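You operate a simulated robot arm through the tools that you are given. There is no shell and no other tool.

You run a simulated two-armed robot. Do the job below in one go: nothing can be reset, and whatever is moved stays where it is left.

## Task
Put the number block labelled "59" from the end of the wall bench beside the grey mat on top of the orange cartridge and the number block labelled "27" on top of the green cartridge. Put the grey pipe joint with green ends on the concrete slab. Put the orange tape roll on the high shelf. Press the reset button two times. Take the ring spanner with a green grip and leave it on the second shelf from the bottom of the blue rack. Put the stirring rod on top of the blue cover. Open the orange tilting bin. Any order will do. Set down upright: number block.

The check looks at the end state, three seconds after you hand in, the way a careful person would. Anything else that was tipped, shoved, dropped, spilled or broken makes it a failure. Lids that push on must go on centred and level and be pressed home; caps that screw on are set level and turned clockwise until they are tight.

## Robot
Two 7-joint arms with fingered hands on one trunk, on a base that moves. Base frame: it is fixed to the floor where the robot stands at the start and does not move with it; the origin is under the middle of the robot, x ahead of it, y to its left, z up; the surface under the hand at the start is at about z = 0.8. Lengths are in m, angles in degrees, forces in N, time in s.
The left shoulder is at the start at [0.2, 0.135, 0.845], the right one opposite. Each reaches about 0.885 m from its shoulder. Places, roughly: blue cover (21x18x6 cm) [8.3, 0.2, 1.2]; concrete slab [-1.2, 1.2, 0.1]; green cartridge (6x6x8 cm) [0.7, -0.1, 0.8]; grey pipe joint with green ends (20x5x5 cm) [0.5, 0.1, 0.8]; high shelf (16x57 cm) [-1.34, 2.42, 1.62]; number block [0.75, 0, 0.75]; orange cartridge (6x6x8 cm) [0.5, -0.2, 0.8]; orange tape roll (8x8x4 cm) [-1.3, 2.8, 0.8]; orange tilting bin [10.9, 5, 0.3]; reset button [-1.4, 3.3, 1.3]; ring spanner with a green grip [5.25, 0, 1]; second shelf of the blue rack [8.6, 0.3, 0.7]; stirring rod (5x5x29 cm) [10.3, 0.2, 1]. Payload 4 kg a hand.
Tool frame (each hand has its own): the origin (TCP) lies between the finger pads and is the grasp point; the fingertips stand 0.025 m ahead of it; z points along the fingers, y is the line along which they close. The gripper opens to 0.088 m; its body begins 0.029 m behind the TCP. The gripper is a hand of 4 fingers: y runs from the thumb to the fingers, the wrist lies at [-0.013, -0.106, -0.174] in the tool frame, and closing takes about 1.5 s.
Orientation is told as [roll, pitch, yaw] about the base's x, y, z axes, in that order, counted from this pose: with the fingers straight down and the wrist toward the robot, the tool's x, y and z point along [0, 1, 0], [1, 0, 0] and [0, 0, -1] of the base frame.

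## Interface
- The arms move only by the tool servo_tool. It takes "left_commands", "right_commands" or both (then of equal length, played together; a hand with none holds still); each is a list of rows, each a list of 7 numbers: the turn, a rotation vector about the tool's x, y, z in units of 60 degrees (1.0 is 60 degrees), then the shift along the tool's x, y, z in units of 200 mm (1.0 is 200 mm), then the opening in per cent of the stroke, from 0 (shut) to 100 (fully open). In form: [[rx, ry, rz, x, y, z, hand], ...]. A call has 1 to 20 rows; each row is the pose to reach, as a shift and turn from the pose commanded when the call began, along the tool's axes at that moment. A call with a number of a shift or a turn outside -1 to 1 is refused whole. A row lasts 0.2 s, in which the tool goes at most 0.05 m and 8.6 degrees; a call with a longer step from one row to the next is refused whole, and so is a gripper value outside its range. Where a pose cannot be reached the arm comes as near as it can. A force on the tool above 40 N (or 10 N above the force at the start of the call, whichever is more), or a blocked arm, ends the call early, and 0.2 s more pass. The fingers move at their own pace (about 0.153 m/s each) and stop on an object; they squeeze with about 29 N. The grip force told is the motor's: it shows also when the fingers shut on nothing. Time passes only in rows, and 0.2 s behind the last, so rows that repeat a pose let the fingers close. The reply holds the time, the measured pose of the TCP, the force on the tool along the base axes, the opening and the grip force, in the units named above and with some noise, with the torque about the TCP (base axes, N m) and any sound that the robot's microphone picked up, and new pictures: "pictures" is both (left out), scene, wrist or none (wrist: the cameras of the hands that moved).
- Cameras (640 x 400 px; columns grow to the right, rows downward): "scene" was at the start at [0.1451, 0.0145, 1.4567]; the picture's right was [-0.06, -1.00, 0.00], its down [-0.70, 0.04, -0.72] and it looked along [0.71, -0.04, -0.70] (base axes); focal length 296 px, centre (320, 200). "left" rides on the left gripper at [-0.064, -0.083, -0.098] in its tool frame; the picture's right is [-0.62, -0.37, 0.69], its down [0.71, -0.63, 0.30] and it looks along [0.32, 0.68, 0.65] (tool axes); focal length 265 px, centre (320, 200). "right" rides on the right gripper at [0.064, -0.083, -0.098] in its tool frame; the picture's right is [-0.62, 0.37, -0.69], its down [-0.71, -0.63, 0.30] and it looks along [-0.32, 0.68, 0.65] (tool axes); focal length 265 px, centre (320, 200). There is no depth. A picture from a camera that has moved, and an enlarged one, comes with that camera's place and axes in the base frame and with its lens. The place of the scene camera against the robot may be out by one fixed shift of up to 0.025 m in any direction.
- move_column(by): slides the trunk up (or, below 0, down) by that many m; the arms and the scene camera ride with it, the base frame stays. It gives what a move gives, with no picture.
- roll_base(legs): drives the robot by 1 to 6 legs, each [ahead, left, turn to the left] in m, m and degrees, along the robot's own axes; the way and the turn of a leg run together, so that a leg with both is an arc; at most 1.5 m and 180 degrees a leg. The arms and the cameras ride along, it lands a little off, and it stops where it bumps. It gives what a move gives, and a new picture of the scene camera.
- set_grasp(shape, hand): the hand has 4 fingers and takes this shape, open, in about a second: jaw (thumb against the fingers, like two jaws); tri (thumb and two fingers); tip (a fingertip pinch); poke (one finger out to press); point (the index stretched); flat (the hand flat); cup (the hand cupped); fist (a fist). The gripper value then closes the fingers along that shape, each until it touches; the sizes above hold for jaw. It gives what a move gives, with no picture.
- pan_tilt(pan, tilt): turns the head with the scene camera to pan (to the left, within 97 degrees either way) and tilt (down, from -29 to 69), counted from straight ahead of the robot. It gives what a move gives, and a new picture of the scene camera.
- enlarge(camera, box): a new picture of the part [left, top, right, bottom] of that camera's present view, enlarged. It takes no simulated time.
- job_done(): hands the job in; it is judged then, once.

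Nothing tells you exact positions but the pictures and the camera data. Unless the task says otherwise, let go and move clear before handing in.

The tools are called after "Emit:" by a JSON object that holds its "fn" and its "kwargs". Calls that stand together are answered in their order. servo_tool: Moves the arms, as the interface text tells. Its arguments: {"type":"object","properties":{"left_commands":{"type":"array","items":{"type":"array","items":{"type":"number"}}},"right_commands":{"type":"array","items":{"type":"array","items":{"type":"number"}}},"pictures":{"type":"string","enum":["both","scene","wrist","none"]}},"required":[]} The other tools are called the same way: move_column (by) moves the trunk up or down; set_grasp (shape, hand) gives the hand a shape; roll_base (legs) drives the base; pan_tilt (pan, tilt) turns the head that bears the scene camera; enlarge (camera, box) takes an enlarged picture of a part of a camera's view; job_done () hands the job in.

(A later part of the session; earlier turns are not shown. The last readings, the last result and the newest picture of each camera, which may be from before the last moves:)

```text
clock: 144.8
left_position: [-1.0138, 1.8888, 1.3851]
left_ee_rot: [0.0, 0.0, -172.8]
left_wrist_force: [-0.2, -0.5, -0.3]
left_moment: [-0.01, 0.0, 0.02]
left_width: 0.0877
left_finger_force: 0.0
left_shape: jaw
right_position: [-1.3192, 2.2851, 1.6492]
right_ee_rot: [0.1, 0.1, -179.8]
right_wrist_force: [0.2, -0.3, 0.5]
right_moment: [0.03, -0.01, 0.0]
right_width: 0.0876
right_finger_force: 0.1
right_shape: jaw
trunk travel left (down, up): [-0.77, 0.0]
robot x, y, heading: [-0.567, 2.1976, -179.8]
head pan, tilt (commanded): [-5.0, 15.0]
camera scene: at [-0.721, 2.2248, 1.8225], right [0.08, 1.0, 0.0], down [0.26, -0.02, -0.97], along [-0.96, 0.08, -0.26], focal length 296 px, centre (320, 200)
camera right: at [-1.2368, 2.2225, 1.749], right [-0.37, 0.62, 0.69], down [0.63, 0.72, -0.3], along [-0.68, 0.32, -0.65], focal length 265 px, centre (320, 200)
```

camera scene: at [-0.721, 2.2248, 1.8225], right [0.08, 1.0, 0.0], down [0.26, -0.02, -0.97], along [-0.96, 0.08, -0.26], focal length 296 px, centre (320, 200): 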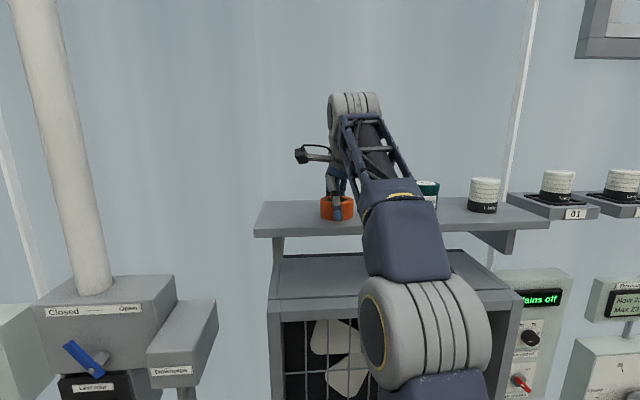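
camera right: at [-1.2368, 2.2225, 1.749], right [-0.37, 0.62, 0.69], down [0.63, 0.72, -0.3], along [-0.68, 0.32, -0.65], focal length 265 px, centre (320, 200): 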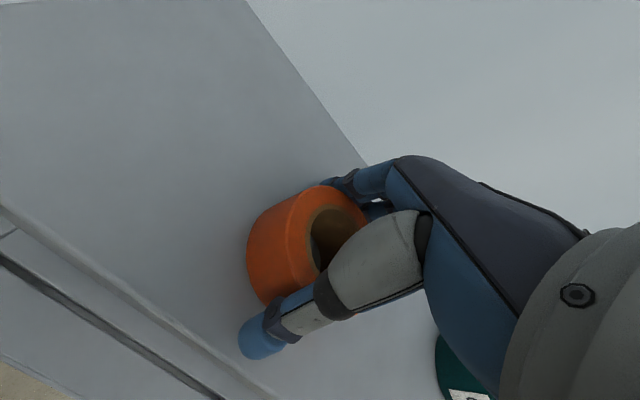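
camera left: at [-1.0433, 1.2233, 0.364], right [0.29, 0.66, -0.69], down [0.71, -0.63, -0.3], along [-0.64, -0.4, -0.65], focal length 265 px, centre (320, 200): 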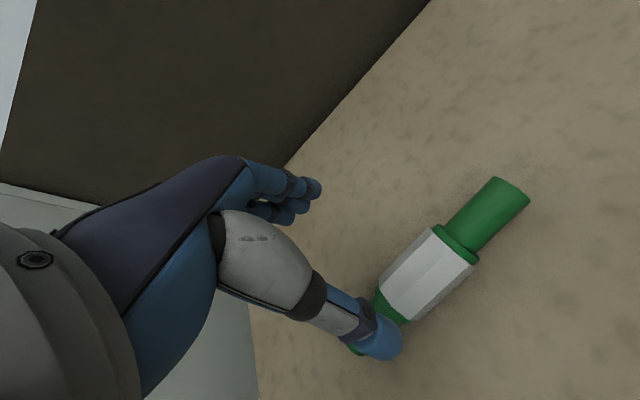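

The hand can't lift straight high enough here, but it can slide out sideways (toward the gap before the tin) since the fingers straddle the roll front-to-back. First I'll measure the clearances.

Emit:
{"fn": "enlarge", "kwargs": {"camera": "right", "box": [196, 140, 396, 380]}}

Emit:
{"fn": "enlarge", "kwargs": {"camera": "scene", "box": [290, 130, 400, 240]}}

```text
1.67 times, centred on (296, 260) of right
camera zoom: at [-1.2368, 2.2225, 1.749], right [-0.37, 0.62, 0.69], down [0.63, 0.72, -0.3], along [-0.68, 0.32, -0.65], focal length 442 px, centre (360, 100)
```

zoom: 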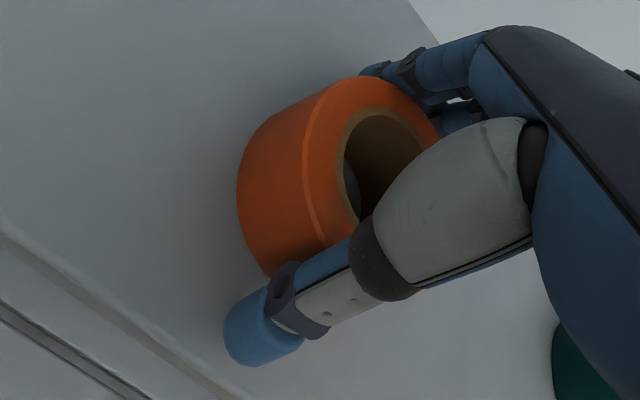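

```text
3.64 times, centred on (345, 185) of scene
camera zoom: at [-0.721, 2.2248, 1.8225], right [0.08, 1.0, 0.0], down [0.26, -0.02, -0.97], along [-0.96, 0.08, -0.26], focal length 1077 px, centre (229, 254)
```

zoom: 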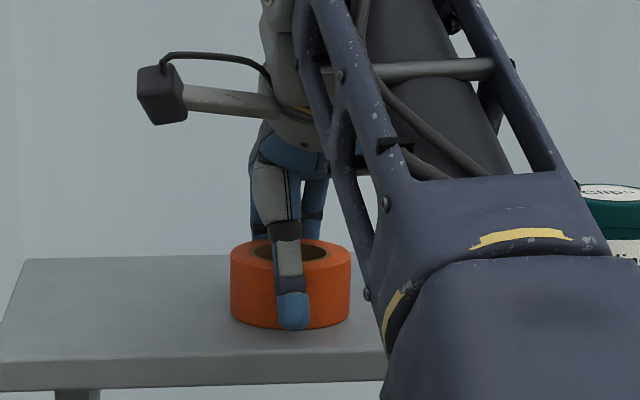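

Emit:
{"fn": "servo_tool", "kwargs": {"right_commands": [[0, 0, 0, 0, 0, -0.02, 100], [0, 0, 0, -0.05, 0, -0.02, 100], [0, 0, 0, -0.1, 0, -0.02, 100], [0, 0, 0, -0.15, 0, -0.02, 100], [0, 0, 0, -0.2, 0, -0.02, 100]], "pictures": "both"}}

Emit:
{"fn": "enlarge", "kwargs": {"camera": "scene", "box": [290, 130, 450, 240]}}

```text
clock: 146.0
left_position: [-1.0142, 1.8889, 1.3857]
left_ee_rot: [0.1, 0.0, -172.8]
left_wrist_force: [-1.1, -0.5, 0.5]
left_moment: [0.0, -0.02, -0.04]
left_width: 0.0877
left_finger_force: 0.0
left_shape: jaw
right_position: [-1.32, 2.3262, 1.6542]
right_ee_rot: [0.0, 0.0, -179.9]
right_wrist_force: [-0.7, 0.0, -0.6]
right_moment: [0.0, 0.0, 0.03]
right_width: 0.0878
right_finger_force: 0.0
right_shape: jaw
trunk travel left (down, up): [-0.77, 0.0]
robot x, y, heading: [-0.5715, 2.1972, -180.0]
head pan, tilt (commanded): [-5.0, 15.0]
camera scene: at [-0.721, 2.2246, 1.8225], right [0.08, 1.0, 0.0], down [0.26, -0.02, -0.97], along [-0.96, 0.08, -0.26], focal length 296 px, centre (320, 200)
camera right: at [-1.2369, 2.2626, 1.7532], right [-0.37, 0.62, 0.69], down [0.63, 0.72, -0.3], along [-0.68, 0.32, -0.65], focal length 265 px, centre (320, 200)
```

scene: 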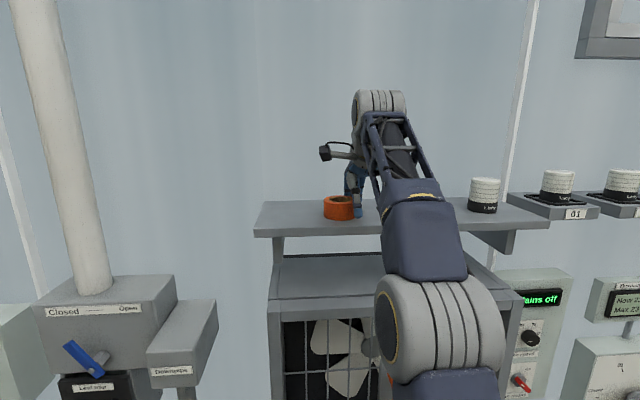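
right: 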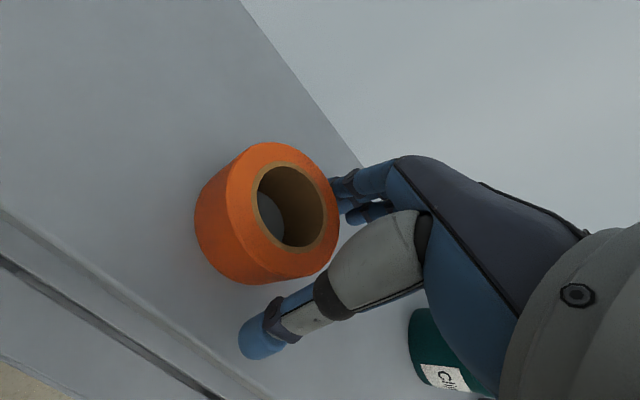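

```text
3.64 times, centred on (370, 185) of scene
camera zoom: at [-0.721, 2.2246, 1.8225], right [0.08, 1.0, 0.0], down [0.26, -0.02, -0.97], along [-0.96, 0.08, -0.26], focal length 1077 px, centre (138, 254)
```

zoom: 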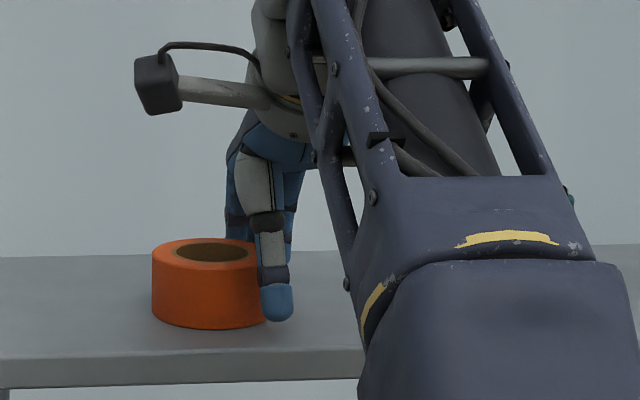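

The roll was dragged a few mm because the thumb touches it. I'll pull the hand 8 mm toward me to centre the gap and continue sliding sideways.

Emit:
{"fn": "servo_tool", "kwargs": {"right_commands": [[0, 0, 0, 0, -0.02, 0, 100], [0, 0, 0, 0, -0.038, 0, 100], [0, 0, 0, -0.05, -0.038, 0, 100], [0, 0, 0, -0.1, -0.038, 0, 100], [0, 0, 0, -0.16, -0.038, 0, 100], [0, 0, 0, -0.22, -0.038, 0, 100]], "pictures": "both"}}

Emit:
{"fn": "enlarge", "kwargs": {"camera": "scene", "box": [290, 130, 450, 240]}}

```text
clock: 147.4
left_position: [-1.0133, 1.8885, 1.3855]
left_ee_rot: [0.0, 0.0, -172.7]
left_wrist_force: [0.5, 0.0, -0.7]
left_moment: [0.01, 0.0, 0.04]
left_width: 0.0878
left_finger_force: 0.0
left_shape: jaw
right_position: [-1.3128, 2.3707, 1.6545]
right_ee_rot: [0.0, 0.0, -179.7]
right_wrist_force: [-0.1, 0.6, 0.3]
right_moment: [-0.01, -0.04, 0.03]
right_width: 0.0876
right_finger_force: 0.1
right_shape: jaw
trunk travel left (down, up): [-0.77, 0.0]
robot x, y, heading: [-0.5678, 2.1979, -179.7]
head pan, tilt (commanded): [-5.0, 15.0]
camera scene: at [-0.7209, 2.2246, 1.8225], right [0.08, 1.0, 0.0], down [0.26, -0.02, -0.97], along [-0.96, 0.08, -0.26], focal length 296 px, centre (320, 200)
camera right: at [-1.2299, 2.3067, 1.7537], right [-0.37, 0.62, 0.69], down [0.63, 0.72, -0.3], along [-0.69, 0.32, -0.65], focal length 265 px, centre (320, 200)
```

scene: 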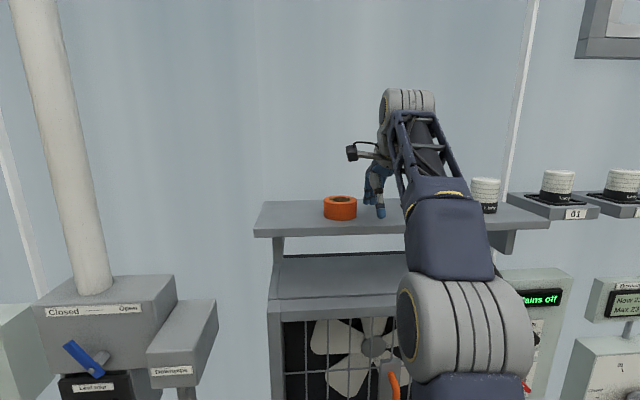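
right: 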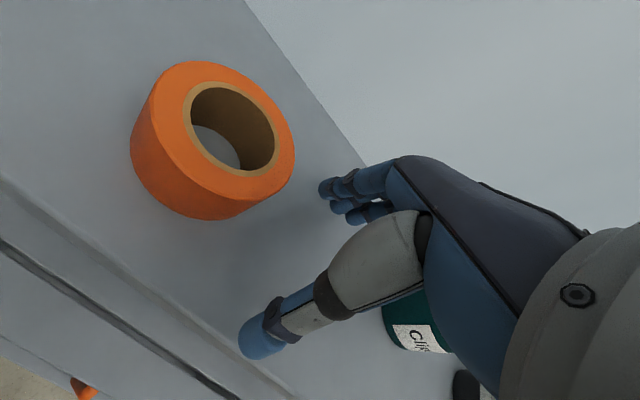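

```text
3.64 times, centred on (370, 185) of scene
camera zoom: at [-0.7209, 2.2246, 1.8225], right [0.08, 1.0, 0.0], down [0.26, -0.02, -0.97], along [-0.96, 0.08, -0.26], focal length 1077 px, centre (138, 254)
```

zoom: 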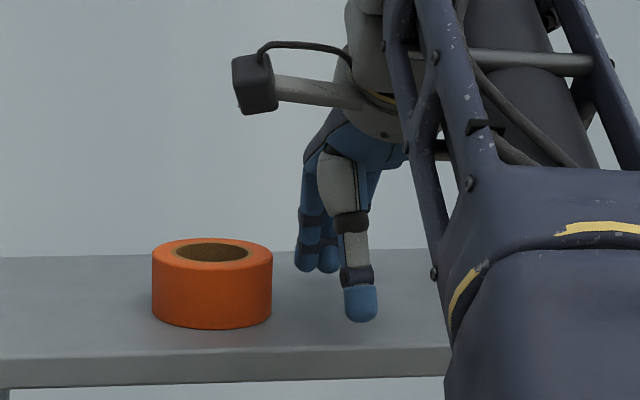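

The roll sits well back on the shelf. I'll move 1 cm further right, then back out toward me and up.

Emit:
{"fn": "servo_tool", "kwargs": {"right_commands": [[0, 0, 0, -0.05, 0, 0, 100], [0, 0, 0, -0.05, -0.1, -0.03, 100], [0, 0, 0, -0.05, -0.25, -0.08, 100], [0, 0, 0, -0.05, -0.45, -0.12, 100], [0, 0, 0, -0.05, -0.65, -0.15, 100], [0, 0, 0, -0.05, -0.85, -0.15, 100], [0, 0, 0, -0.05, -1.0, -0.15, 100]], "pictures": "scene"}}

```text
clock: 149.0
left_position: [-1.0138, 1.8891, 1.3852]
left_ee_rot: [0.0, 0.0, -172.8]
left_wrist_force: [0.1, 0.0, -0.4]
left_moment: [0.01, 0.02, -0.01]
left_width: 0.0882
left_finger_force: 0.1
left_shape: jaw
right_position: [-1.1109, 2.3802, 1.6838]
right_ee_rot: [0.0, 0.0, -179.8]
right_wrist_force: [0.1, 0.2, 0.1]
right_moment: [-0.03, -0.01, 0.02]
right_width: 0.0877
right_finger_force: 0.1
right_shape: jaw
trunk travel left (down, up): [-0.77, 0.0]
robot x, y, heading: [-0.5759, 2.1945, -179.9]
head pan, tilt (commanded): [-5.0, 15.0]
camera scene: at [-0.7213, 2.2248, 1.8225], right [0.08, 1.0, 0.0], down [0.26, -0.02, -0.97], along [-0.96, 0.08, -0.26], focal length 296 px, centre (320, 200)
```

scene: 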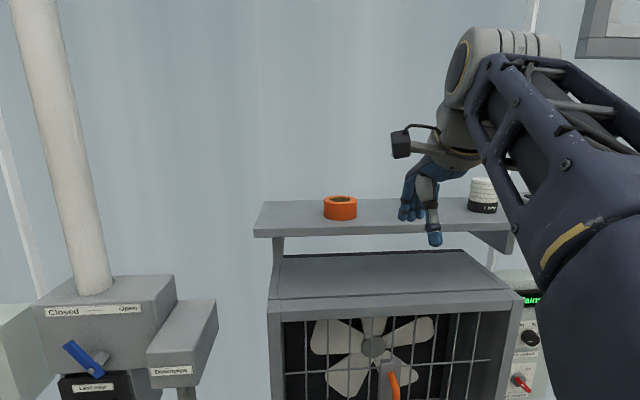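

The tape roll is on the high shelf. Next is the reset button at about (-1.38, 3.31, 1.29), so I'll lower and retract the right hand, then drive right.

Emit:
{"fn": "servo_tool", "kwargs": {"right_commands": [[0, 0, 0, 0, -0.1, 0.2, 100], [0, 0, 0, 0, -0.2, 0.4, 100], [0, 0, 0, 0, -0.3, 0.6, 100], [0, 0, 0, 0, -0.35, 0.8, 100], [0, 0, 0, 0, -0.35, 1.0, 100]], "pictures": "none"}}

Emit:
{"fn": "servo_tool", "kwargs": {"right_commands": [[0, 0, 0, 0, 0, 0.2, 100], [0, 0, 0, 0, 0, 0.4, 100], [0, 0, 0, 0, 0, 0.5, 100]], "pictures": "none"}}

Emit:
{"fn": "roll_base", "kwargs": {"legs": [[-0.1, -0.92, 0]]}}

Emit:
{"fn": "pan_tilt", "kwargs": {"pan": -10, "tilt": 30}}

```text
clock: 150.2
left_position: [-1.0135, 1.8891, 1.3845]
left_ee_rot: [0.1, 0.0, -172.8]
left_wrist_force: [-0.3, 0.4, -0.1]
left_moment: [-0.01, 0.01, -0.02]
left_width: 0.0879
left_finger_force: 0.0
left_shape: jaw
right_position: [-1.0429, 2.3804, 1.4838]
right_ee_rot: [-0.1, 0.0, -179.8]
right_wrist_force: [0.0, -0.1, -0.2]
right_moment: [0.01, -0.01, 0.02]
right_width: 0.0876
right_finger_force: 0.1
right_shape: jaw
trunk travel left (down, up): [-0.77, 0.0]
robot x, y, heading: [-0.5718, 2.1976, -179.7]
head pan, tilt (commanded): [-5.0, 15.0]
```

```text
clock: 151.0
left_position: [-1.013, 1.8881, 1.3846]
left_ee_rot: [0.0, 0.0, -172.9]
left_wrist_force: [0.0, 0.2, -0.1]
left_moment: [0.01, 0.01, 0.0]
left_width: 0.0878
left_finger_force: 0.0
left_shape: jaw
right_position: [-1.0424, 2.3796, 1.3828]
right_ee_rot: [-0.1, -0.1, -179.8]
right_wrist_force: [0.3, -0.3, -0.3]
right_moment: [-0.01, 0.0, 0.01]
right_width: 0.0878
right_finger_force: 0.1
right_shape: jaw
trunk travel left (down, up): [-0.77, 0.0]
robot x, y, heading: [-0.5705, 2.1953, -179.6]
head pan, tilt (commanded): [-5.0, 15.0]
```

```text
clock: 155.9
left_position: [-0.9172, 2.82, 1.3845]
left_ee_rot: [0.1, 0.0, -172.8]
left_wrist_force: [0.1, 0.7, 0.3]
left_moment: [0.01, 0.01, -0.01]
left_width: 0.0878
left_finger_force: 0.1
left_shape: jaw
right_position: [-0.946, 3.3112, 1.3844]
right_ee_rot: [0.0, 0.0, -179.9]
right_wrist_force: [0.5, 0.4, -0.5]
right_moment: [0.04, -0.01, -0.01]
right_width: 0.0875
right_finger_force: 0.1
right_shape: jaw
trunk travel left (down, up): [-0.77, 0.0]
robot x, y, heading: [-0.4733, 3.1312, -180.3]
head pan, tilt (commanded): [-5.0, 15.0]
camera scene: at [-0.6237, 3.1552, 1.8225], right [0.09, 1.0, 0.0], down [0.26, -0.02, -0.97], along [-0.96, 0.08, -0.26], focal length 296 px, centre (320, 200)
```

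scene: 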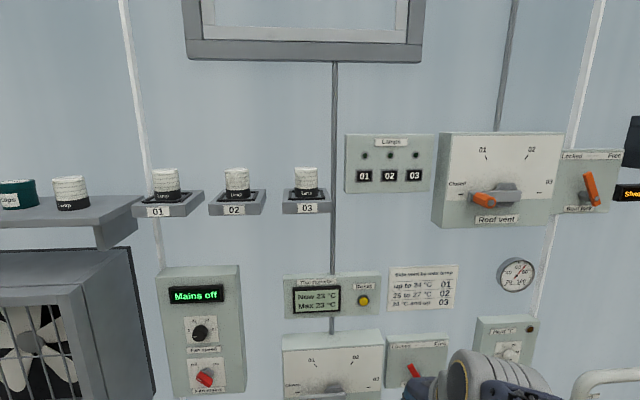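

```text
clock: 156.7
left_position: [-0.916, 2.8194, 1.3844]
left_ee_rot: [-0.1, 0.0, -172.9]
left_wrist_force: [0.0, 0.4, -0.8]
left_moment: [0.0, 0.03, -0.01]
left_width: 0.0878
left_finger_force: 0.1
left_shape: jaw
right_position: [-0.9455, 3.3124, 1.3834]
right_ee_rot: [0.0, 0.0, -179.9]
right_wrist_force: [0.4, -0.3, 1.0]
right_moment: [0.04, -0.02, 0.0]
right_width: 0.0875
right_finger_force: 0.1
right_shape: jaw
trunk travel left (down, up): [-0.77, 0.0]
robot x, y, heading: [-0.4721, 3.13, -180.2]
head pan, tilt (commanded): [-10.0, 30.0]
camera scene: at [-0.6197, 3.1629, 1.7983], right [0.17, 0.99, 0.0], down [0.49, -0.09, -0.87], along [-0.85, 0.15, -0.5], focal length 296 px, centre (320, 200)
```

scene: 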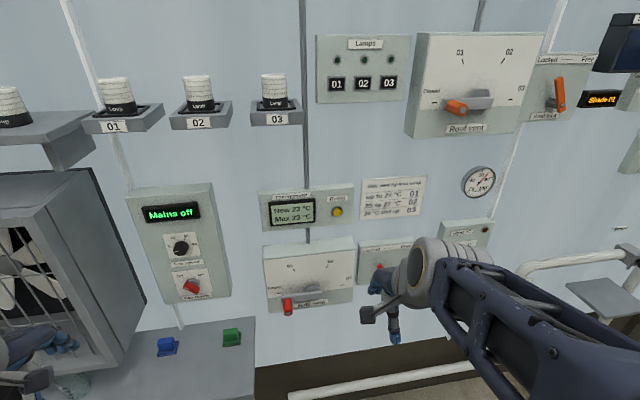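

The button triangulates to about (-1.42, 3.345, 1.275). I'll shape the right hand to "poke" and turn it to point at the wall.

Emit:
{"fn": "set_grasp", "kwargs": {"shape": "poke", "hand": "right"}}

Emit:
{"fn": "servo_tool", "kwargs": {"right_commands": [[-0.125, 0, 0, 0, 0, 0, 100], [-0.25, 0, 0, 0, 0, 0, 100], [-0.375, 0, 0, 0, 0, 0, 100], [-0.5, 0, 0, 0, 0, 0, 100], [-0.625, 0, 0, 0, 0, 0, 100], [-0.75, 0, 0, 0, 0, 0, 100], [-0.875, 0, 0, 0, 0, 0, 100], [-1.0, 0, 0, 0, 0, 0, 100]], "pictures": "none"}}

Emit:
{"fn": "servo_tool", "kwargs": {"right_commands": [[-0.125, 0, 0, 0, 0, 0, 100], [-0.25, 0, 0, 0, 0, 0, 100], [-0.375, 0, 0, 0, 0, 0, 100], [-0.5, 0, 0, 0, 0, 0, 100], [-0.5, 0, 0, 0, 0, 0, 100]], "pictures": "both"}}

```text
clock: 157.6
left_position: [-0.9169, 2.8189, 1.3841]
left_ee_rot: [0.0, 0.0, -173.0]
left_wrist_force: [0.1, -0.6, -0.8]
left_moment: [0.02, -0.04, 0.02]
left_width: 0.088
left_finger_force: 0.0
left_shape: jaw
right_position: [-0.9445, 3.3104, 1.3834]
right_ee_rot: [0.0, 0.1, -179.9]
right_wrist_force: [0.3, -0.1, 0.5]
right_moment: [0.02, -0.01, 0.03]
right_width: 0.0
right_finger_force: 0.0
right_shape: poke
trunk travel left (down, up): [-0.77, 0.0]
robot x, y, heading: [-0.4758, 3.1327, -180.0]
head pan, tilt (commanded): [-10.0, 30.0]
```

```text
clock: 159.4
left_position: [-0.9167, 2.8194, 1.3853]
left_ee_rot: [0.0, 0.0, -173.0]
left_wrist_force: [-0.6, -0.4, 0.4]
left_moment: [0.03, 0.0, -0.01]
left_width: 0.0881
left_finger_force: 0.1
left_shape: jaw
right_position: [-1.019, 3.4125, 1.4781]
right_ee_rot: [0.0, -60.0, -179.8]
right_wrist_force: [-0.2, -0.6, -0.5]
right_moment: [0.0, 0.0, -0.04]
right_width: 0.0
right_finger_force: 0.1
right_shape: poke
right hand out of reach, approached as far as the arm can: row 2, 3, 4, 5, 6, 7, 8
trunk travel left (down, up): [-0.77, 0.0]
robot x, y, heading: [-0.4722, 3.1279, -179.8]
head pan, tilt (commanded): [-10.0, 30.0]
```

```text
clock: 160.6
left_position: [-0.918, 2.8197, 1.3856]
left_ee_rot: [-0.1, 0.0, -172.9]
left_wrist_force: [0.1, -1.1, 0.2]
left_moment: [-0.02, 0.0, -0.05]
left_width: 0.088
left_finger_force: 0.1
left_shape: jaw
right_position: [-1.0383, 3.4273, 1.4838]
right_ee_rot: [-168.2, -89.8, -11.7]
right_wrist_force: [0.5, 0.0, -1.1]
right_moment: [0.04, 0.03, 0.02]
right_width: 0.0
right_finger_force: 0.0
right_shape: poke
right hand out of reach, approached as far as the arm can: row 1, 2, 3, 4, 5
trunk travel left (down, up): [-0.77, 0.0]
robot x, y, heading: [-0.4763, 3.1299, -179.8]
head pan, tilt (commanded): [-10.0, 30.0]
camera scene: at [-0.6197, 3.1629, 1.7983], right [0.17, 0.99, 0.0], down [0.49, -0.09, -0.87], along [-0.85, 0.15, -0.5], focal length 296 px, centre (320, 200)
camera right: at [-0.941, 3.3647, 1.4023], right [0.69, 0.62, 0.37], down [-0.31, 0.71, -0.63], along [-0.65, 0.32, 0.68], focal length 265 px, centre (320, 200)
```

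scene: 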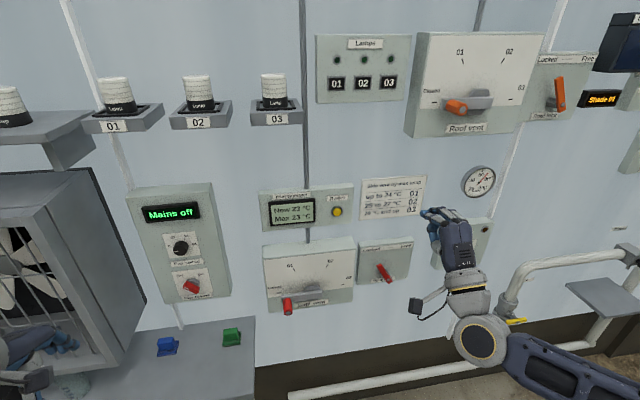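
right: 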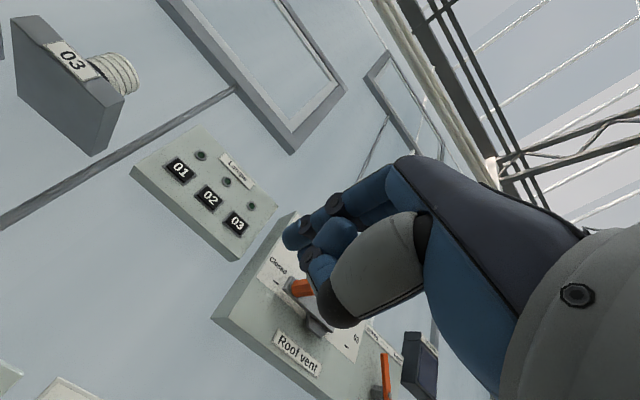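

Emit:
{"fn": "enlarge", "kwargs": {"camera": "scene", "box": [380, 180, 540, 300]}}

Emit:
{"fn": "enlarge", "kwargs": {"camera": "right", "box": [240, 140, 440, 340]}}

```text
3.33 times, centred on (460, 240) of scene
camera zoom: at [-0.6197, 3.1629, 1.7983], right [0.17, 0.99, 0.0], down [0.49, -0.09, -0.87], along [-0.85, 0.15, -0.5], focal length 988 px, centre (-147, 67)
```

zoom: 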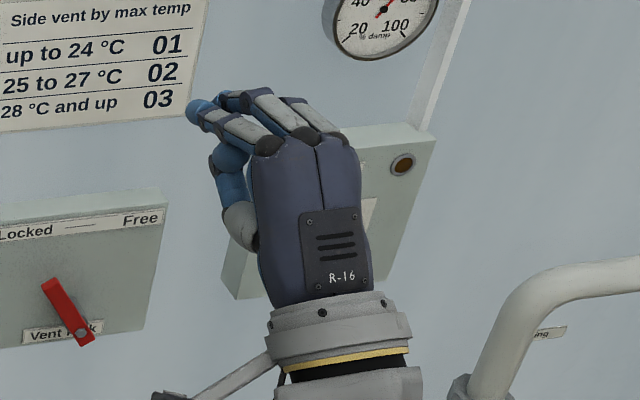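

```text
2.00 times, centred on (340, 240) of right
camera zoom: at [-0.941, 3.3647, 1.4023], right [0.69, 0.62, 0.37], down [-0.31, 0.71, -0.63], along [-0.65, 0.32, 0.68], focal length 531 px, centre (280, 120)
```

zoom: 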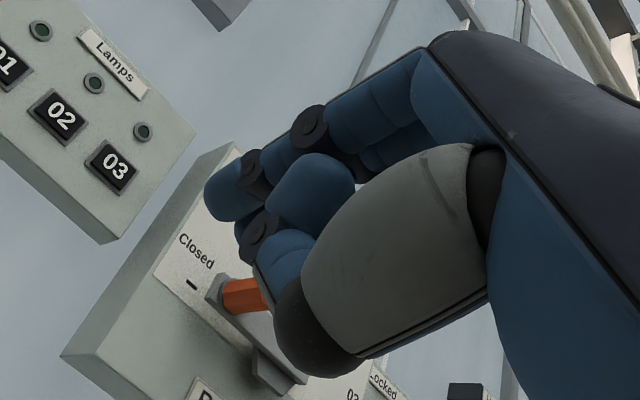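

The extended fingertip lies about 3.6 cm ahead of the TCP, nearly on its axis. I'll move it in front of the yellow button.

Emit:
{"fn": "servo_tool", "kwargs": {"right_commands": [[0, 0, 0, 0.1, -0.15, 0.12, 100], [0, 0, 0, 0.2, -0.3, 0.24, 100], [0, 0, 0, 0.3, -0.45, 0.36, 100], [0, 0, 0, 0.41, -0.6, 0.5, 100], [0, 0, 0, 0.41, -0.6, 0.5, 100]], "pictures": "none"}}

Emit:
{"fn": "servo_tool", "kwargs": {"right_commands": [[0, 0, 0, 0, -0.15, 0.2, 100], [0, 0, 0, 0, -0.3, 0.4, 100], [0, 0, 0, 0, -0.47, 0.55, 100], [0, 0, 0, 0, -0.47, 0.55, 100]], "pictures": "both"}}

Emit:
{"fn": "enlarge", "kwargs": {"camera": "scene", "box": [280, 160, 440, 280]}}

```text
clock: 161.8
left_position: [-0.9171, 2.82, 1.3856]
left_ee_rot: [-0.1, 0.0, -172.8]
left_wrist_force: [-0.4, -0.3, 0.6]
left_moment: [-0.01, 0.0, 0.0]
left_width: 0.0881
left_finger_force: 0.0
left_shape: jaw
right_position: [-1.139, 3.3459, 1.3642]
right_ee_rot: [-112.0, -90.0, -68.1]
right_wrist_force: [0.0, 0.0, -0.1]
right_moment: [-0.01, 0.04, -0.02]
right_width: 0.0
right_finger_force: 0.1
right_shape: poke
trunk travel left (down, up): [-0.77, 0.0]
robot x, y, heading: [-0.4768, 3.1309, -179.9]
head pan, tilt (commanded): [-10.0, 30.0]
```

```text
clock: 162.8
left_position: [-0.9174, 2.8201, 1.3857]
left_ee_rot: [0.0, -0.1, -173.0]
left_wrist_force: [0.1, -0.9, -0.4]
left_moment: [0.02, 0.01, -0.02]
left_width: 0.0882
left_finger_force: 0.0
left_shape: jaw
right_position: [-1.2488, 3.3463, 1.2718]
right_ee_rot: [163.1, -90.0, 17.0]
right_wrist_force: [0.3, -0.8, 0.6]
right_moment: [-0.02, 0.03, 0.01]
right_width: 0.0002
right_finger_force: 0.1
right_shape: poke
trunk travel left (down, up): [-0.77, 0.0]
robot x, y, heading: [-0.4757, 3.1308, -179.8]
head pan, tilt (commanded): [-10.0, 30.0]
camera scene: at [-0.6197, 3.1629, 1.7983], right [0.17, 0.99, 0.0], down [0.49, -0.09, -0.87], along [-0.85, 0.15, -0.5], focal length 296 px, centre (320, 200)
camera right: at [-1.1519, 3.2824, 1.1887], right [0.69, 0.62, 0.37], down [-0.31, 0.71, -0.63], along [-0.65, 0.32, 0.68], focal length 265 px, centre (320, 200)
```

scene: 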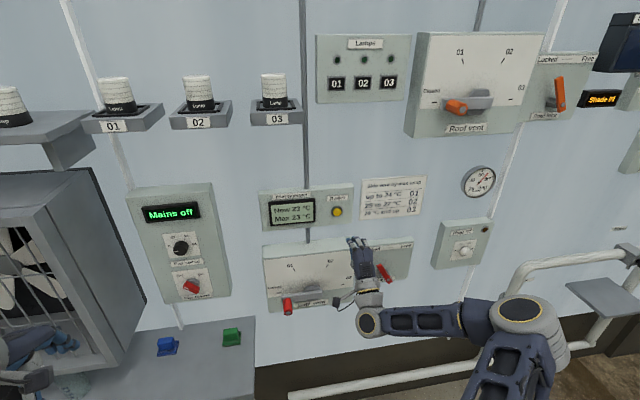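
right: 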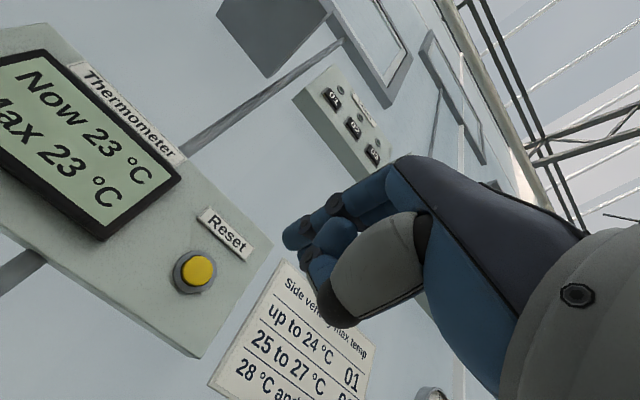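

```text
3.33 times, centred on (360, 220) of scene
camera zoom: at [-0.6197, 3.1629, 1.7983], right [0.17, 0.99, 0.0], down [0.49, -0.09, -0.87], along [-0.85, 0.15, -0.5], focal length 988 px, centre (187, 133)
```

zoom: 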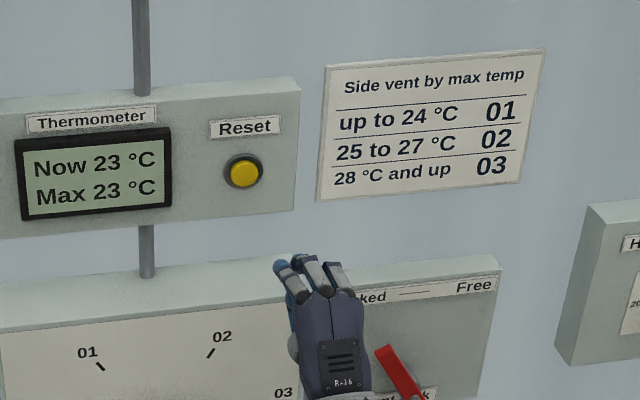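

Both cameras agree that the button is at about (-1.41, 3.339, 1.276). I'll line up and approach to about 2 cm short of it.

Emit:
{"fn": "servo_tool", "kwargs": {"right_commands": [[0, 0, 0, 0.035, 0, 0.1, 100], [0, 0, 0, 0.035, 0, 0.25, 100], [0, 0, 0, 0.035, 0, 0.38, 100], [0, 0, 0, 0.035, 0, 0.45, 100], [0, 0, 0, 0.035, 0, 0.45, 100]], "pictures": "both"}}

Emit:
{"fn": "enlarge", "kwargs": {"camera": "scene", "box": [300, 180, 400, 260]}}

Emit:
{"fn": "enlarge", "kwargs": {"camera": "right", "box": [200, 160, 400, 340]}}

```text
clock: 164.0
left_position: [-0.9146, 2.8197, 1.386]
left_ee_rot: [0.0, 0.0, -172.9]
left_wrist_force: [0.6, 1.0, -1.3]
left_moment: [0.0, 0.0, 0.0]
left_width: 0.0878
left_finger_force: 0.0
left_shape: jaw
right_position: [-1.3025, 3.3591, 1.2919]
right_ee_rot: [-8.3, -90.0, -171.5]
right_wrist_force: [0.4, -0.1, 0.0]
right_moment: [0.04, 0.0, -0.01]
right_width: 0.0
right_finger_force: 0.2
right_shape: poke
right hand out of reach, approached as far as the arm can: row 2, 3, 4, 5
trunk travel left (down, up): [-0.77, 0.0]
robot x, y, heading: [-0.474, 3.1293, -180.1]
head pan, tilt (commanded): [-10.0, 30.0]
camera scene: at [-0.6197, 3.1629, 1.7983], right [0.17, 0.99, 0.0], down [0.49, -0.09, -0.87], along [-0.85, 0.15, -0.5], focal length 296 px, centre (320, 200)
camera right: at [-1.2053, 3.2968, 1.2097], right [0.69, 0.62, 0.37], down [-0.31, 0.71, -0.63], along [-0.66, 0.32, 0.68], focal length 265 px, centre (320, 200)
```

scene: 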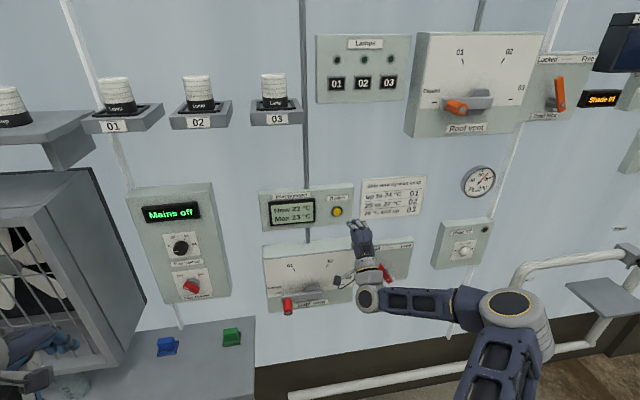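
right: 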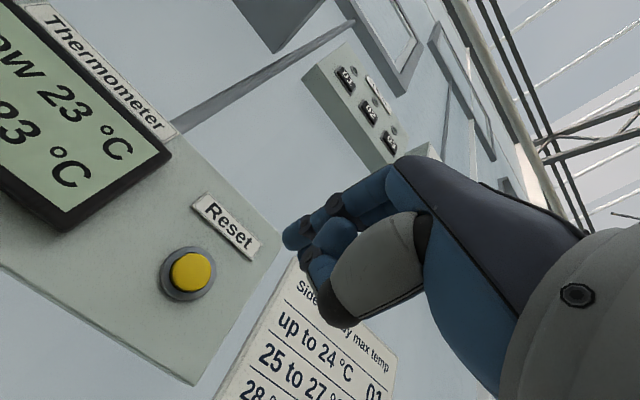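

```text
5.00 times, centred on (350, 220) of scene
camera zoom: at [-0.6197, 3.1629, 1.7983], right [0.17, 0.99, 0.0], down [0.49, -0.09, -0.87], along [-0.85, 0.15, -0.5], focal length 1481 px, centre (170, 100)
```

zoom: 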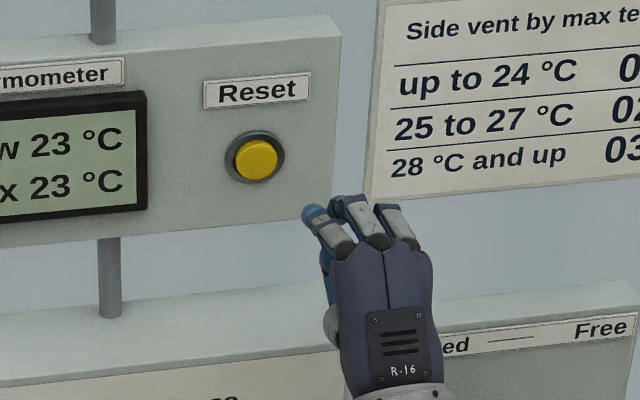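

```text
2.22 times, centred on (300, 250) of right
camera zoom: at [-1.2053, 3.2968, 1.2097], right [0.69, 0.62, 0.37], down [-0.31, 0.71, -0.63], along [-0.66, 0.32, 0.68], focal length 590 px, centre (364, 89)
```

zoom: 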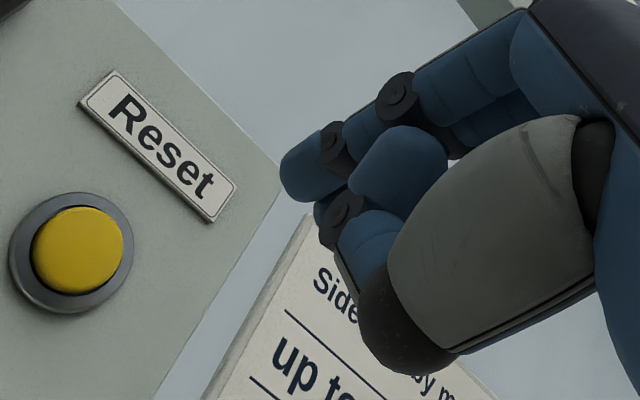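

The arm can't extend further in that posture, so I'll pull back and let the base bring the hand closer instead.

Emit:
{"fn": "servo_tool", "kwargs": {"right_commands": [[0, 0, 0, 0, -0.05, -0.15, 100], [0, 0, 0, 0.02, -0.1, -0.3, 100], [0, 0, 0, 0.05, -0.1, -0.4, 100], [0, 0, 0, 0.05, -0.1, -0.4, 100]], "pictures": "none"}}

```text
clock: 165.0
left_position: [-0.9164, 2.8193, 1.3849]
left_ee_rot: [-0.1, 0.0, -172.9]
left_wrist_force: [0.3, -0.3, 0.0]
left_moment: [-0.01, -0.01, -0.02]
left_width: 0.0878
left_finger_force: 0.0
left_shape: jaw
right_position: [-1.223, 3.3513, 1.2696]
right_ee_rot: [-78.2, -90.1, -101.9]
right_wrist_force: [-0.4, 0.0, 0.4]
right_moment: [0.02, -0.03, -0.01]
right_width: 0.0
right_finger_force: 0.0
right_shape: poke
trunk travel left (down, up): [-0.77, 0.0]
robot x, y, heading: [-0.474, 3.1274, -179.9]
head pan, tilt (commanded): [-10.0, 30.0]
```

Emit:
{"fn": "roll_base", "kwargs": {"legs": [[0.11, 0.01, 0]]}}

Emit:
{"fn": "enlarge", "kwargs": {"camera": "scene", "box": [280, 180, 420, 270]}}

Emit:
{"fn": "enlarge", "kwargs": {"camera": "right", "box": [0, 0, 640, 400]}}

```text
clock: 166.2
left_position: [-1.0265, 2.8106, 1.385]
left_ee_rot: [0.0, 0.0, -172.8]
left_wrist_force: [0.9, 0.2, -0.4]
left_moment: [0.03, 0.05, -0.05]
left_width: 0.0878
left_finger_force: 0.2
left_shape: jaw
right_position: [-1.3316, 3.3374, 1.2713]
right_ee_rot: [177.2, -90.1, 2.9]
right_wrist_force: [-0.6, -0.5, 0.5]
right_moment: [-0.01, -0.03, -0.03]
right_width: 0.0002
right_finger_force: 0.1
right_shape: poke
trunk travel left (down, up): [-0.77, 0.0]
robot x, y, heading: [-0.5849, 3.1184, -179.8]
head pan, tilt (commanded): [-10.0, 30.0]
camera scene: at [-0.73, 3.1525, 1.7983], right [0.17, 0.99, 0.0], down [0.49, -0.09, -0.87], along [-0.85, 0.15, -0.5], focal length 296 px, centre (320, 200)
```

scene: 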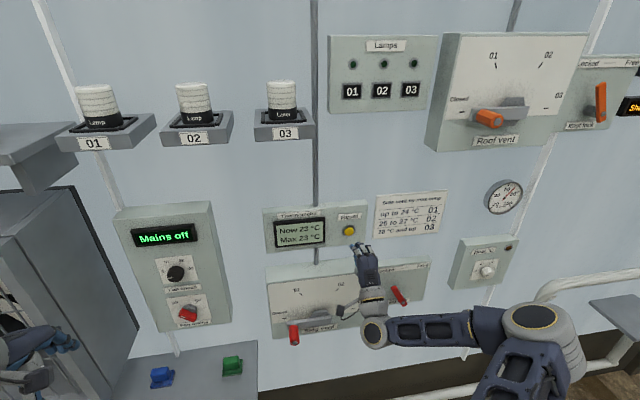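

```text
4.44 times, centred on (350, 225) of scene
camera zoom: at [-0.73, 3.1525, 1.7983], right [0.17, 0.99, 0.0], down [0.49, -0.09, -0.87], along [-0.85, 0.15, -0.5], focal length 1317 px, centre (187, 89)
```

zoom: 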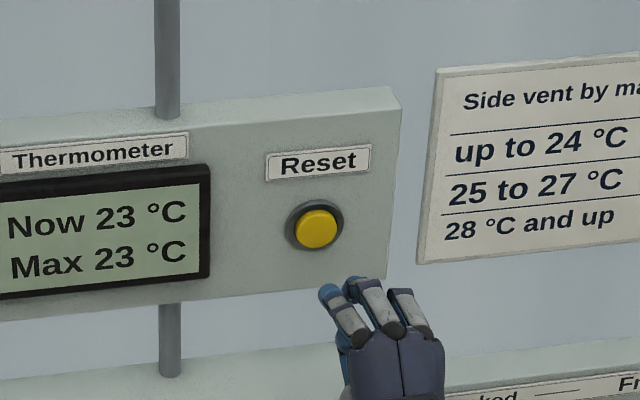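

```text
1.00 times, centred on (320, 200) of right (not enlarged: the box is as wide or as high as the picture)
camera zoom: at [-1.2352, 3.2757, 1.1879], right [0.69, 0.62, 0.37], down [-0.31, 0.71, -0.63], along [-0.65, 0.32, 0.68], focal length 265 px, centre (320, 200)
```

zoom: 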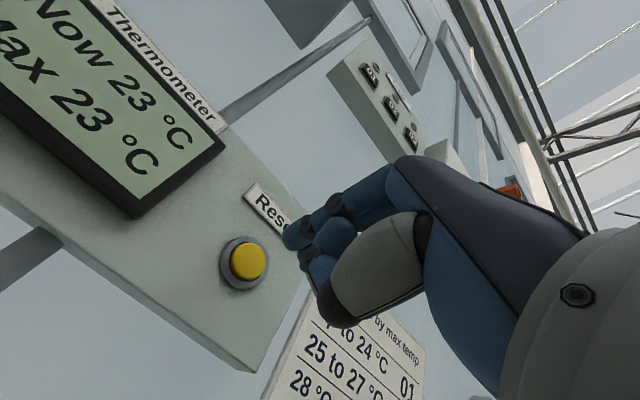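

The button cap is at (-1.415, 3.338, 1.275) and the fingertip is about 4–5 cm short, slightly low. I'll raise 4 mm and approach.

Emit:
{"fn": "servo_tool", "kwargs": {"right_commands": [[0, 0, 0, 0, 0.01, 0.05, 100], [0, 0, 0, 0, 0.02, 0.1, 100], [0, 0, 0, 0, 0.02, 0.15, 100], [0, 0, 0, 0, 0.02, 0.15, 100]], "pictures": "both"}}

Emit:
{"fn": "enlarge", "kwargs": {"camera": "scene", "box": [320, 200, 400, 260]}}

Emit:
{"fn": "enlarge", "kwargs": {"camera": "right", "box": [200, 160, 400, 340]}}

```text
clock: 167.2
left_position: [-1.0274, 2.8101, 1.3843]
left_ee_rot: [0.0, 0.0, -172.8]
left_wrist_force: [-0.2, -0.5, 0.1]
left_moment: [-0.01, -0.01, -0.03]
left_width: 0.088
left_finger_force: 0.0
left_shape: jaw
right_position: [-1.363, 3.3381, 1.2741]
right_ee_rot: [62.5, -90.0, 117.6]
right_wrist_force: [-0.3, 0.3, -0.6]
right_moment: [0.0, 0.02, -0.01]
right_width: 0.0
right_finger_force: 0.0
right_shape: poke
trunk travel left (down, up): [-0.77, 0.0]
robot x, y, heading: [-0.5828, 3.117, -179.8]
head pan, tilt (commanded): [-10.0, 30.0]
camera scene: at [-0.7303, 3.1525, 1.7983], right [0.17, 0.99, 0.0], down [0.49, -0.09, -0.87], along [-0.85, 0.15, -0.5], focal length 296 px, centre (320, 200)
camera right: at [-1.2653, 3.2755, 1.1918], right [0.69, 0.62, 0.37], down [-0.31, 0.71, -0.63], along [-0.65, 0.32, 0.68], focal length 265 px, centre (320, 200)
```

scene: 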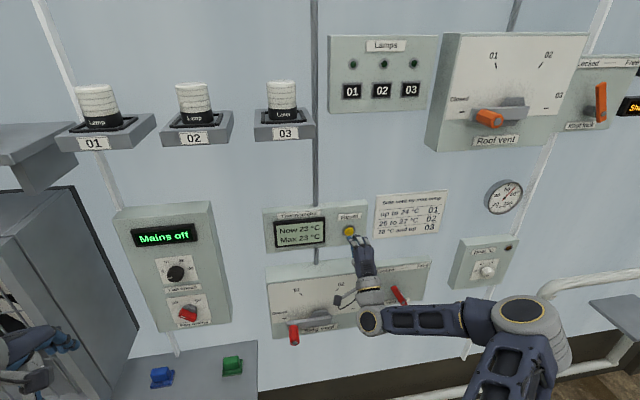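
right: 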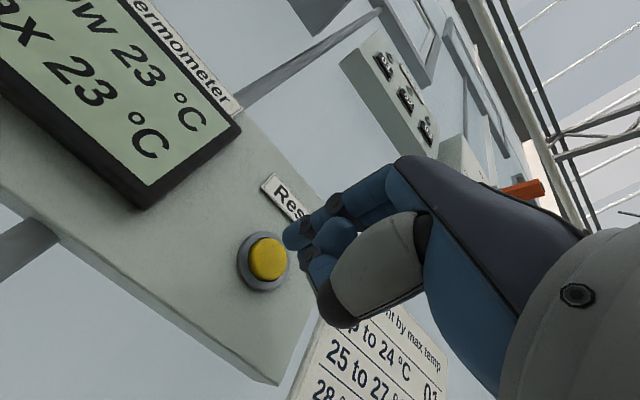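

```text
6.67 times, centred on (360, 230) of scene
camera zoom: at [-0.7303, 3.1525, 1.7983], right [0.17, 0.99, 0.0], down [0.49, -0.09, -0.87], along [-0.85, 0.15, -0.5], focal length 1975 px, centre (53, 0)
```

zoom: 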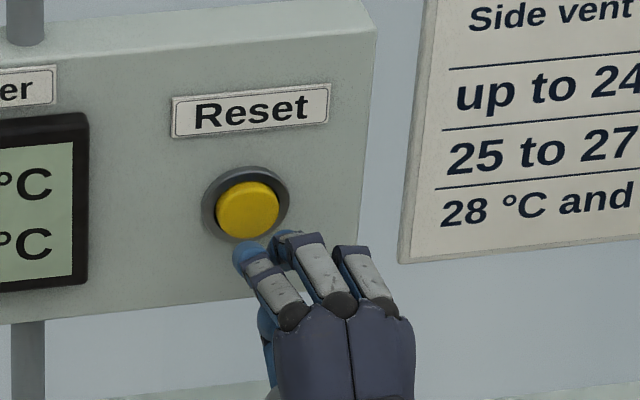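

```text
2.22 times, centred on (300, 250) of right
camera zoom: at [-1.2653, 3.2755, 1.1918], right [0.69, 0.62, 0.37], down [-0.31, 0.71, -0.63], along [-0.65, 0.32, 0.68], focal length 590 px, centre (364, 89)
```

zoom: 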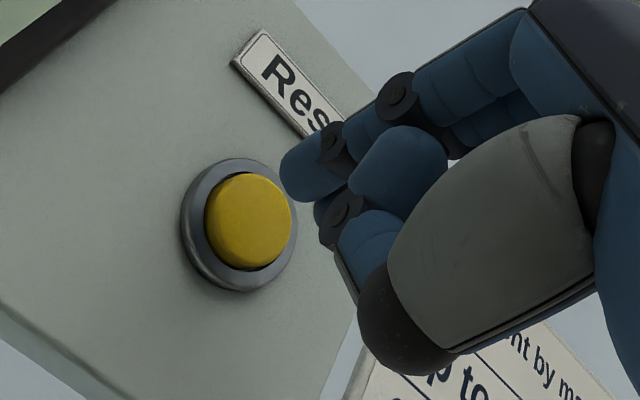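

Emit:
{"fn": "servo_tool", "kwargs": {"right_commands": [[0, 0, 0, -0.02, 0, 0.02, 100], [0, 0, 0, -0.02, 0, 0.05, 100], [0, 0, 0, -0.02, 0, 0.075, 100]], "pictures": "none"}}

Emit:
{"fn": "enlarge", "kwargs": {"camera": "scene", "box": [320, 200, 400, 260]}}

Emit:
{"fn": "enlarge", "kwargs": {"camera": "right", "box": [200, 160, 400, 340]}}

```text
clock: 168.0
left_position: [-1.0271, 2.8085, 1.3852]
left_ee_rot: [0.1, -0.1, -172.7]
left_wrist_force: [-0.7, 0.1, 0.3]
left_moment: [0.02, -0.02, 0.03]
left_width: 0.0877
left_finger_force: 0.0
left_shape: jaw
right_position: [-1.3779, 3.3422, 1.2742]
right_ee_rot: [117.8, -90.0, 62.2]
right_wrist_force: [0.0, 0.4, 0.1]
right_moment: [0.0, 0.02, 0.02]
right_width: 0.0001
right_finger_force: 0.1
right_shape: poke
trunk travel left (down, up): [-0.77, 0.0]
robot x, y, heading: [-0.5824, 3.1175, -180.0]
head pan, tilt (commanded): [-10.0, 30.0]
```

```text
6.67 times, centred on (360, 230) of scene
camera zoom: at [-0.7302, 3.1526, 1.7983], right [0.17, 0.99, 0.0], down [0.49, -0.09, -0.87], along [-0.85, 0.15, -0.5], focal length 1975 px, centre (53, 0)
```

zoom: 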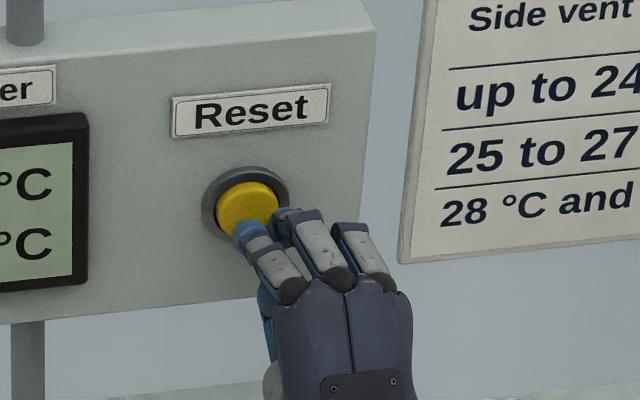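

```text
2.22 times, centred on (300, 250) of right
camera zoom: at [-1.2802, 3.2795, 1.1921], right [0.69, 0.62, 0.37], down [-0.31, 0.71, -0.63], along [-0.65, 0.32, 0.68], focal length 590 px, centre (364, 89)
```

zoom: 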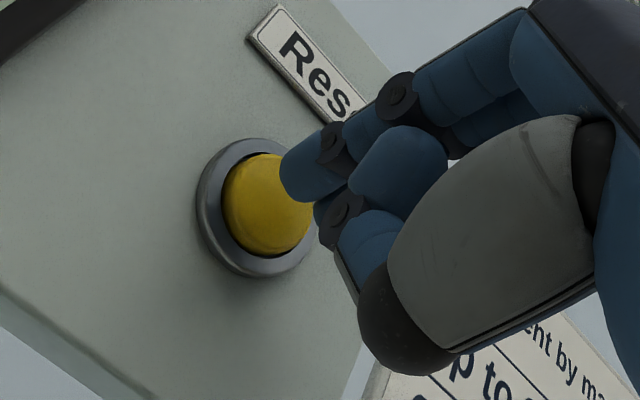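

Emit:
{"fn": "servo_tool", "kwargs": {"right_commands": [[0, 0, 0, 0, 0, 0.02, 100], [0, 0, 0, 0, 0, 0.03, 100]], "pictures": "none"}}

Emit:
{"fn": "servo_tool", "kwargs": {"right_commands": [[0, 0, 0, 0, 0, 0.02, 100], [0, 0, 0, 0, 0, 0.025, 100]], "pictures": "none"}}

Emit:
{"fn": "enlarge", "kwargs": {"camera": "scene", "box": [320, 200, 400, 260]}}

```text
clock: 168.6
left_position: [-1.0272, 2.8101, 1.385]
left_ee_rot: [0.0, 0.0, -172.8]
left_wrist_force: [-0.1, 1.6, 0.8]
left_moment: [0.02, -0.03, -0.03]
left_width: 0.0879
left_finger_force: 0.2
left_shape: jaw
right_position: [-1.3844, 3.3431, 1.2737]
right_ee_rot: [35.9, -90.0, 144.3]
right_wrist_force: [0.6, -0.6, 0.4]
right_moment: [0.01, 0.02, -0.02]
right_width: 0.0
right_finger_force: 0.1
right_shape: poke
trunk travel left (down, up): [-0.77, 0.0]
robot x, y, heading: [-0.5875, 3.1224, -180.0]
head pan, tilt (commanded): [-10.0, 30.0]
```

```text
clock: 169.2
left_position: [-1.0272, 2.8094, 1.3847]
left_ee_rot: [0.0, 0.0, -172.8]
left_wrist_force: [-0.9, -0.1, 0.3]
left_moment: [-0.01, -0.03, -0.01]
left_width: 0.0877
left_finger_force: 0.0
left_shape: jaw
right_position: [-1.3892, 3.3428, 1.2733]
right_ee_rot: [-105.7, -90.0, -74.3]
right_wrist_force: [1.1, -0.5, 0.7]
right_moment: [0.0, 0.01, -0.02]
right_width: 0.0
right_finger_force: 0.1
right_shape: poke
trunk travel left (down, up): [-0.77, 0.0]
robot x, y, heading: [-0.5842, 3.117, -179.7]
head pan, tilt (commanded): [-10.0, 30.0]
```

```text
6.67 times, centred on (360, 230) of scene
camera zoom: at [-0.7302, 3.1525, 1.7983], right [0.17, 0.99, 0.0], down [0.49, -0.09, -0.87], along [-0.85, 0.15, -0.5], focal length 1975 px, centre (53, 0)
```

zoom: 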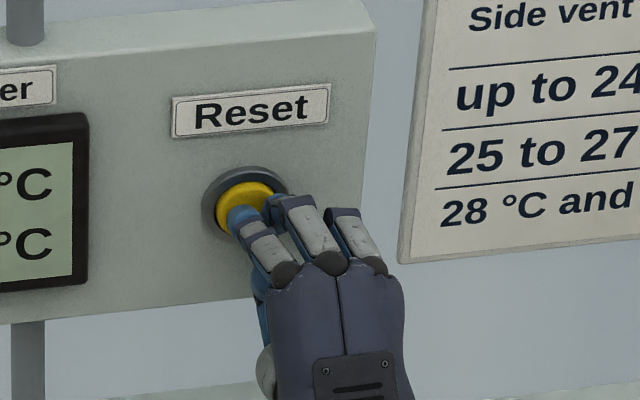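

Emit:
{"fn": "servo_tool", "kwargs": {"right_commands": [[0, 0, 0, 0, 0, 0.01, 100], [0, 0, 0, 0, 0, 0.015, 100]], "pictures": "none"}}

Emit:
{"fn": "servo_tool", "kwargs": {"right_commands": [[0, 0, 0, 0, 0, 0.01, 100], [0, 0, 0, 0, 0, 0.015, 100]], "pictures": "wrist"}}

```text
clock: 169.8
left_position: [-1.0259, 2.8095, 1.3851]
left_ee_rot: [0.0, 0.0, -172.8]
left_wrist_force: [-0.9, 0.7, -0.3]
left_moment: [-0.01, 0.02, -0.02]
left_width: 0.0881
left_finger_force: 0.0
left_shape: jaw
right_position: [-1.3909, 3.3424, 1.2741]
right_ee_rot: [145.3, -90.0, 34.9]
right_wrist_force: [5.7, 0.0, 0.2]
right_moment: [-0.02, 0.03, -0.03]
right_width: 0.0
right_finger_force: 0.1
right_shape: poke
trunk travel left (down, up): [-0.77, 0.0]
robot x, y, heading: [-0.5887, 3.1191, -179.8]
head pan, tilt (commanded): [-10.0, 30.0]
heard: click
```

```text
clock: 170.4
left_position: [-1.0259, 2.8092, 1.3855]
left_ee_rot: [0.0, -0.1, -172.8]
left_wrist_force: [0.1, -0.2, -0.2]
left_moment: [-0.01, 0.01, 0.01]
left_width: 0.088
left_finger_force: 0.1
left_shape: jaw
right_position: [-1.3935, 3.3426, 1.274]
right_ee_rot: [167.0, -89.9, 13.2]
right_wrist_force: [16.6, -0.2, 2.1]
right_moment: [0.01, 0.06, -0.17]
right_width: 0.0001
right_finger_force: 0.1
right_shape: poke
trunk travel left (down, up): [-0.77, 0.0]
robot x, y, heading: [-0.5836, 3.118, -179.9]
head pan, tilt (commanded): [-10.0, 30.0]
camera right: at [-1.2965, 3.2795, 1.1923], right [0.69, 0.62, 0.37], down [-0.31, 0.71, -0.63], along [-0.65, 0.32, 0.68], focal length 265 px, centre (320, 200)
```

right: 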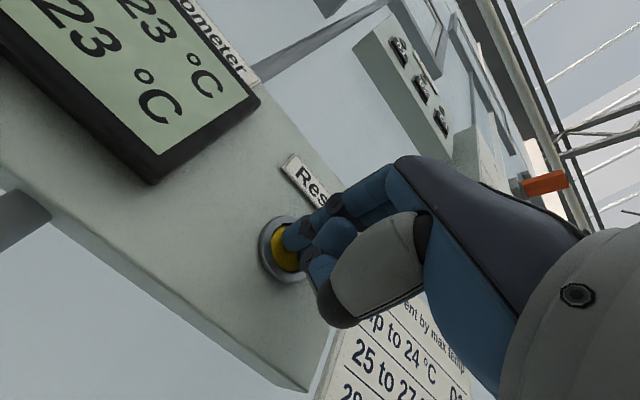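

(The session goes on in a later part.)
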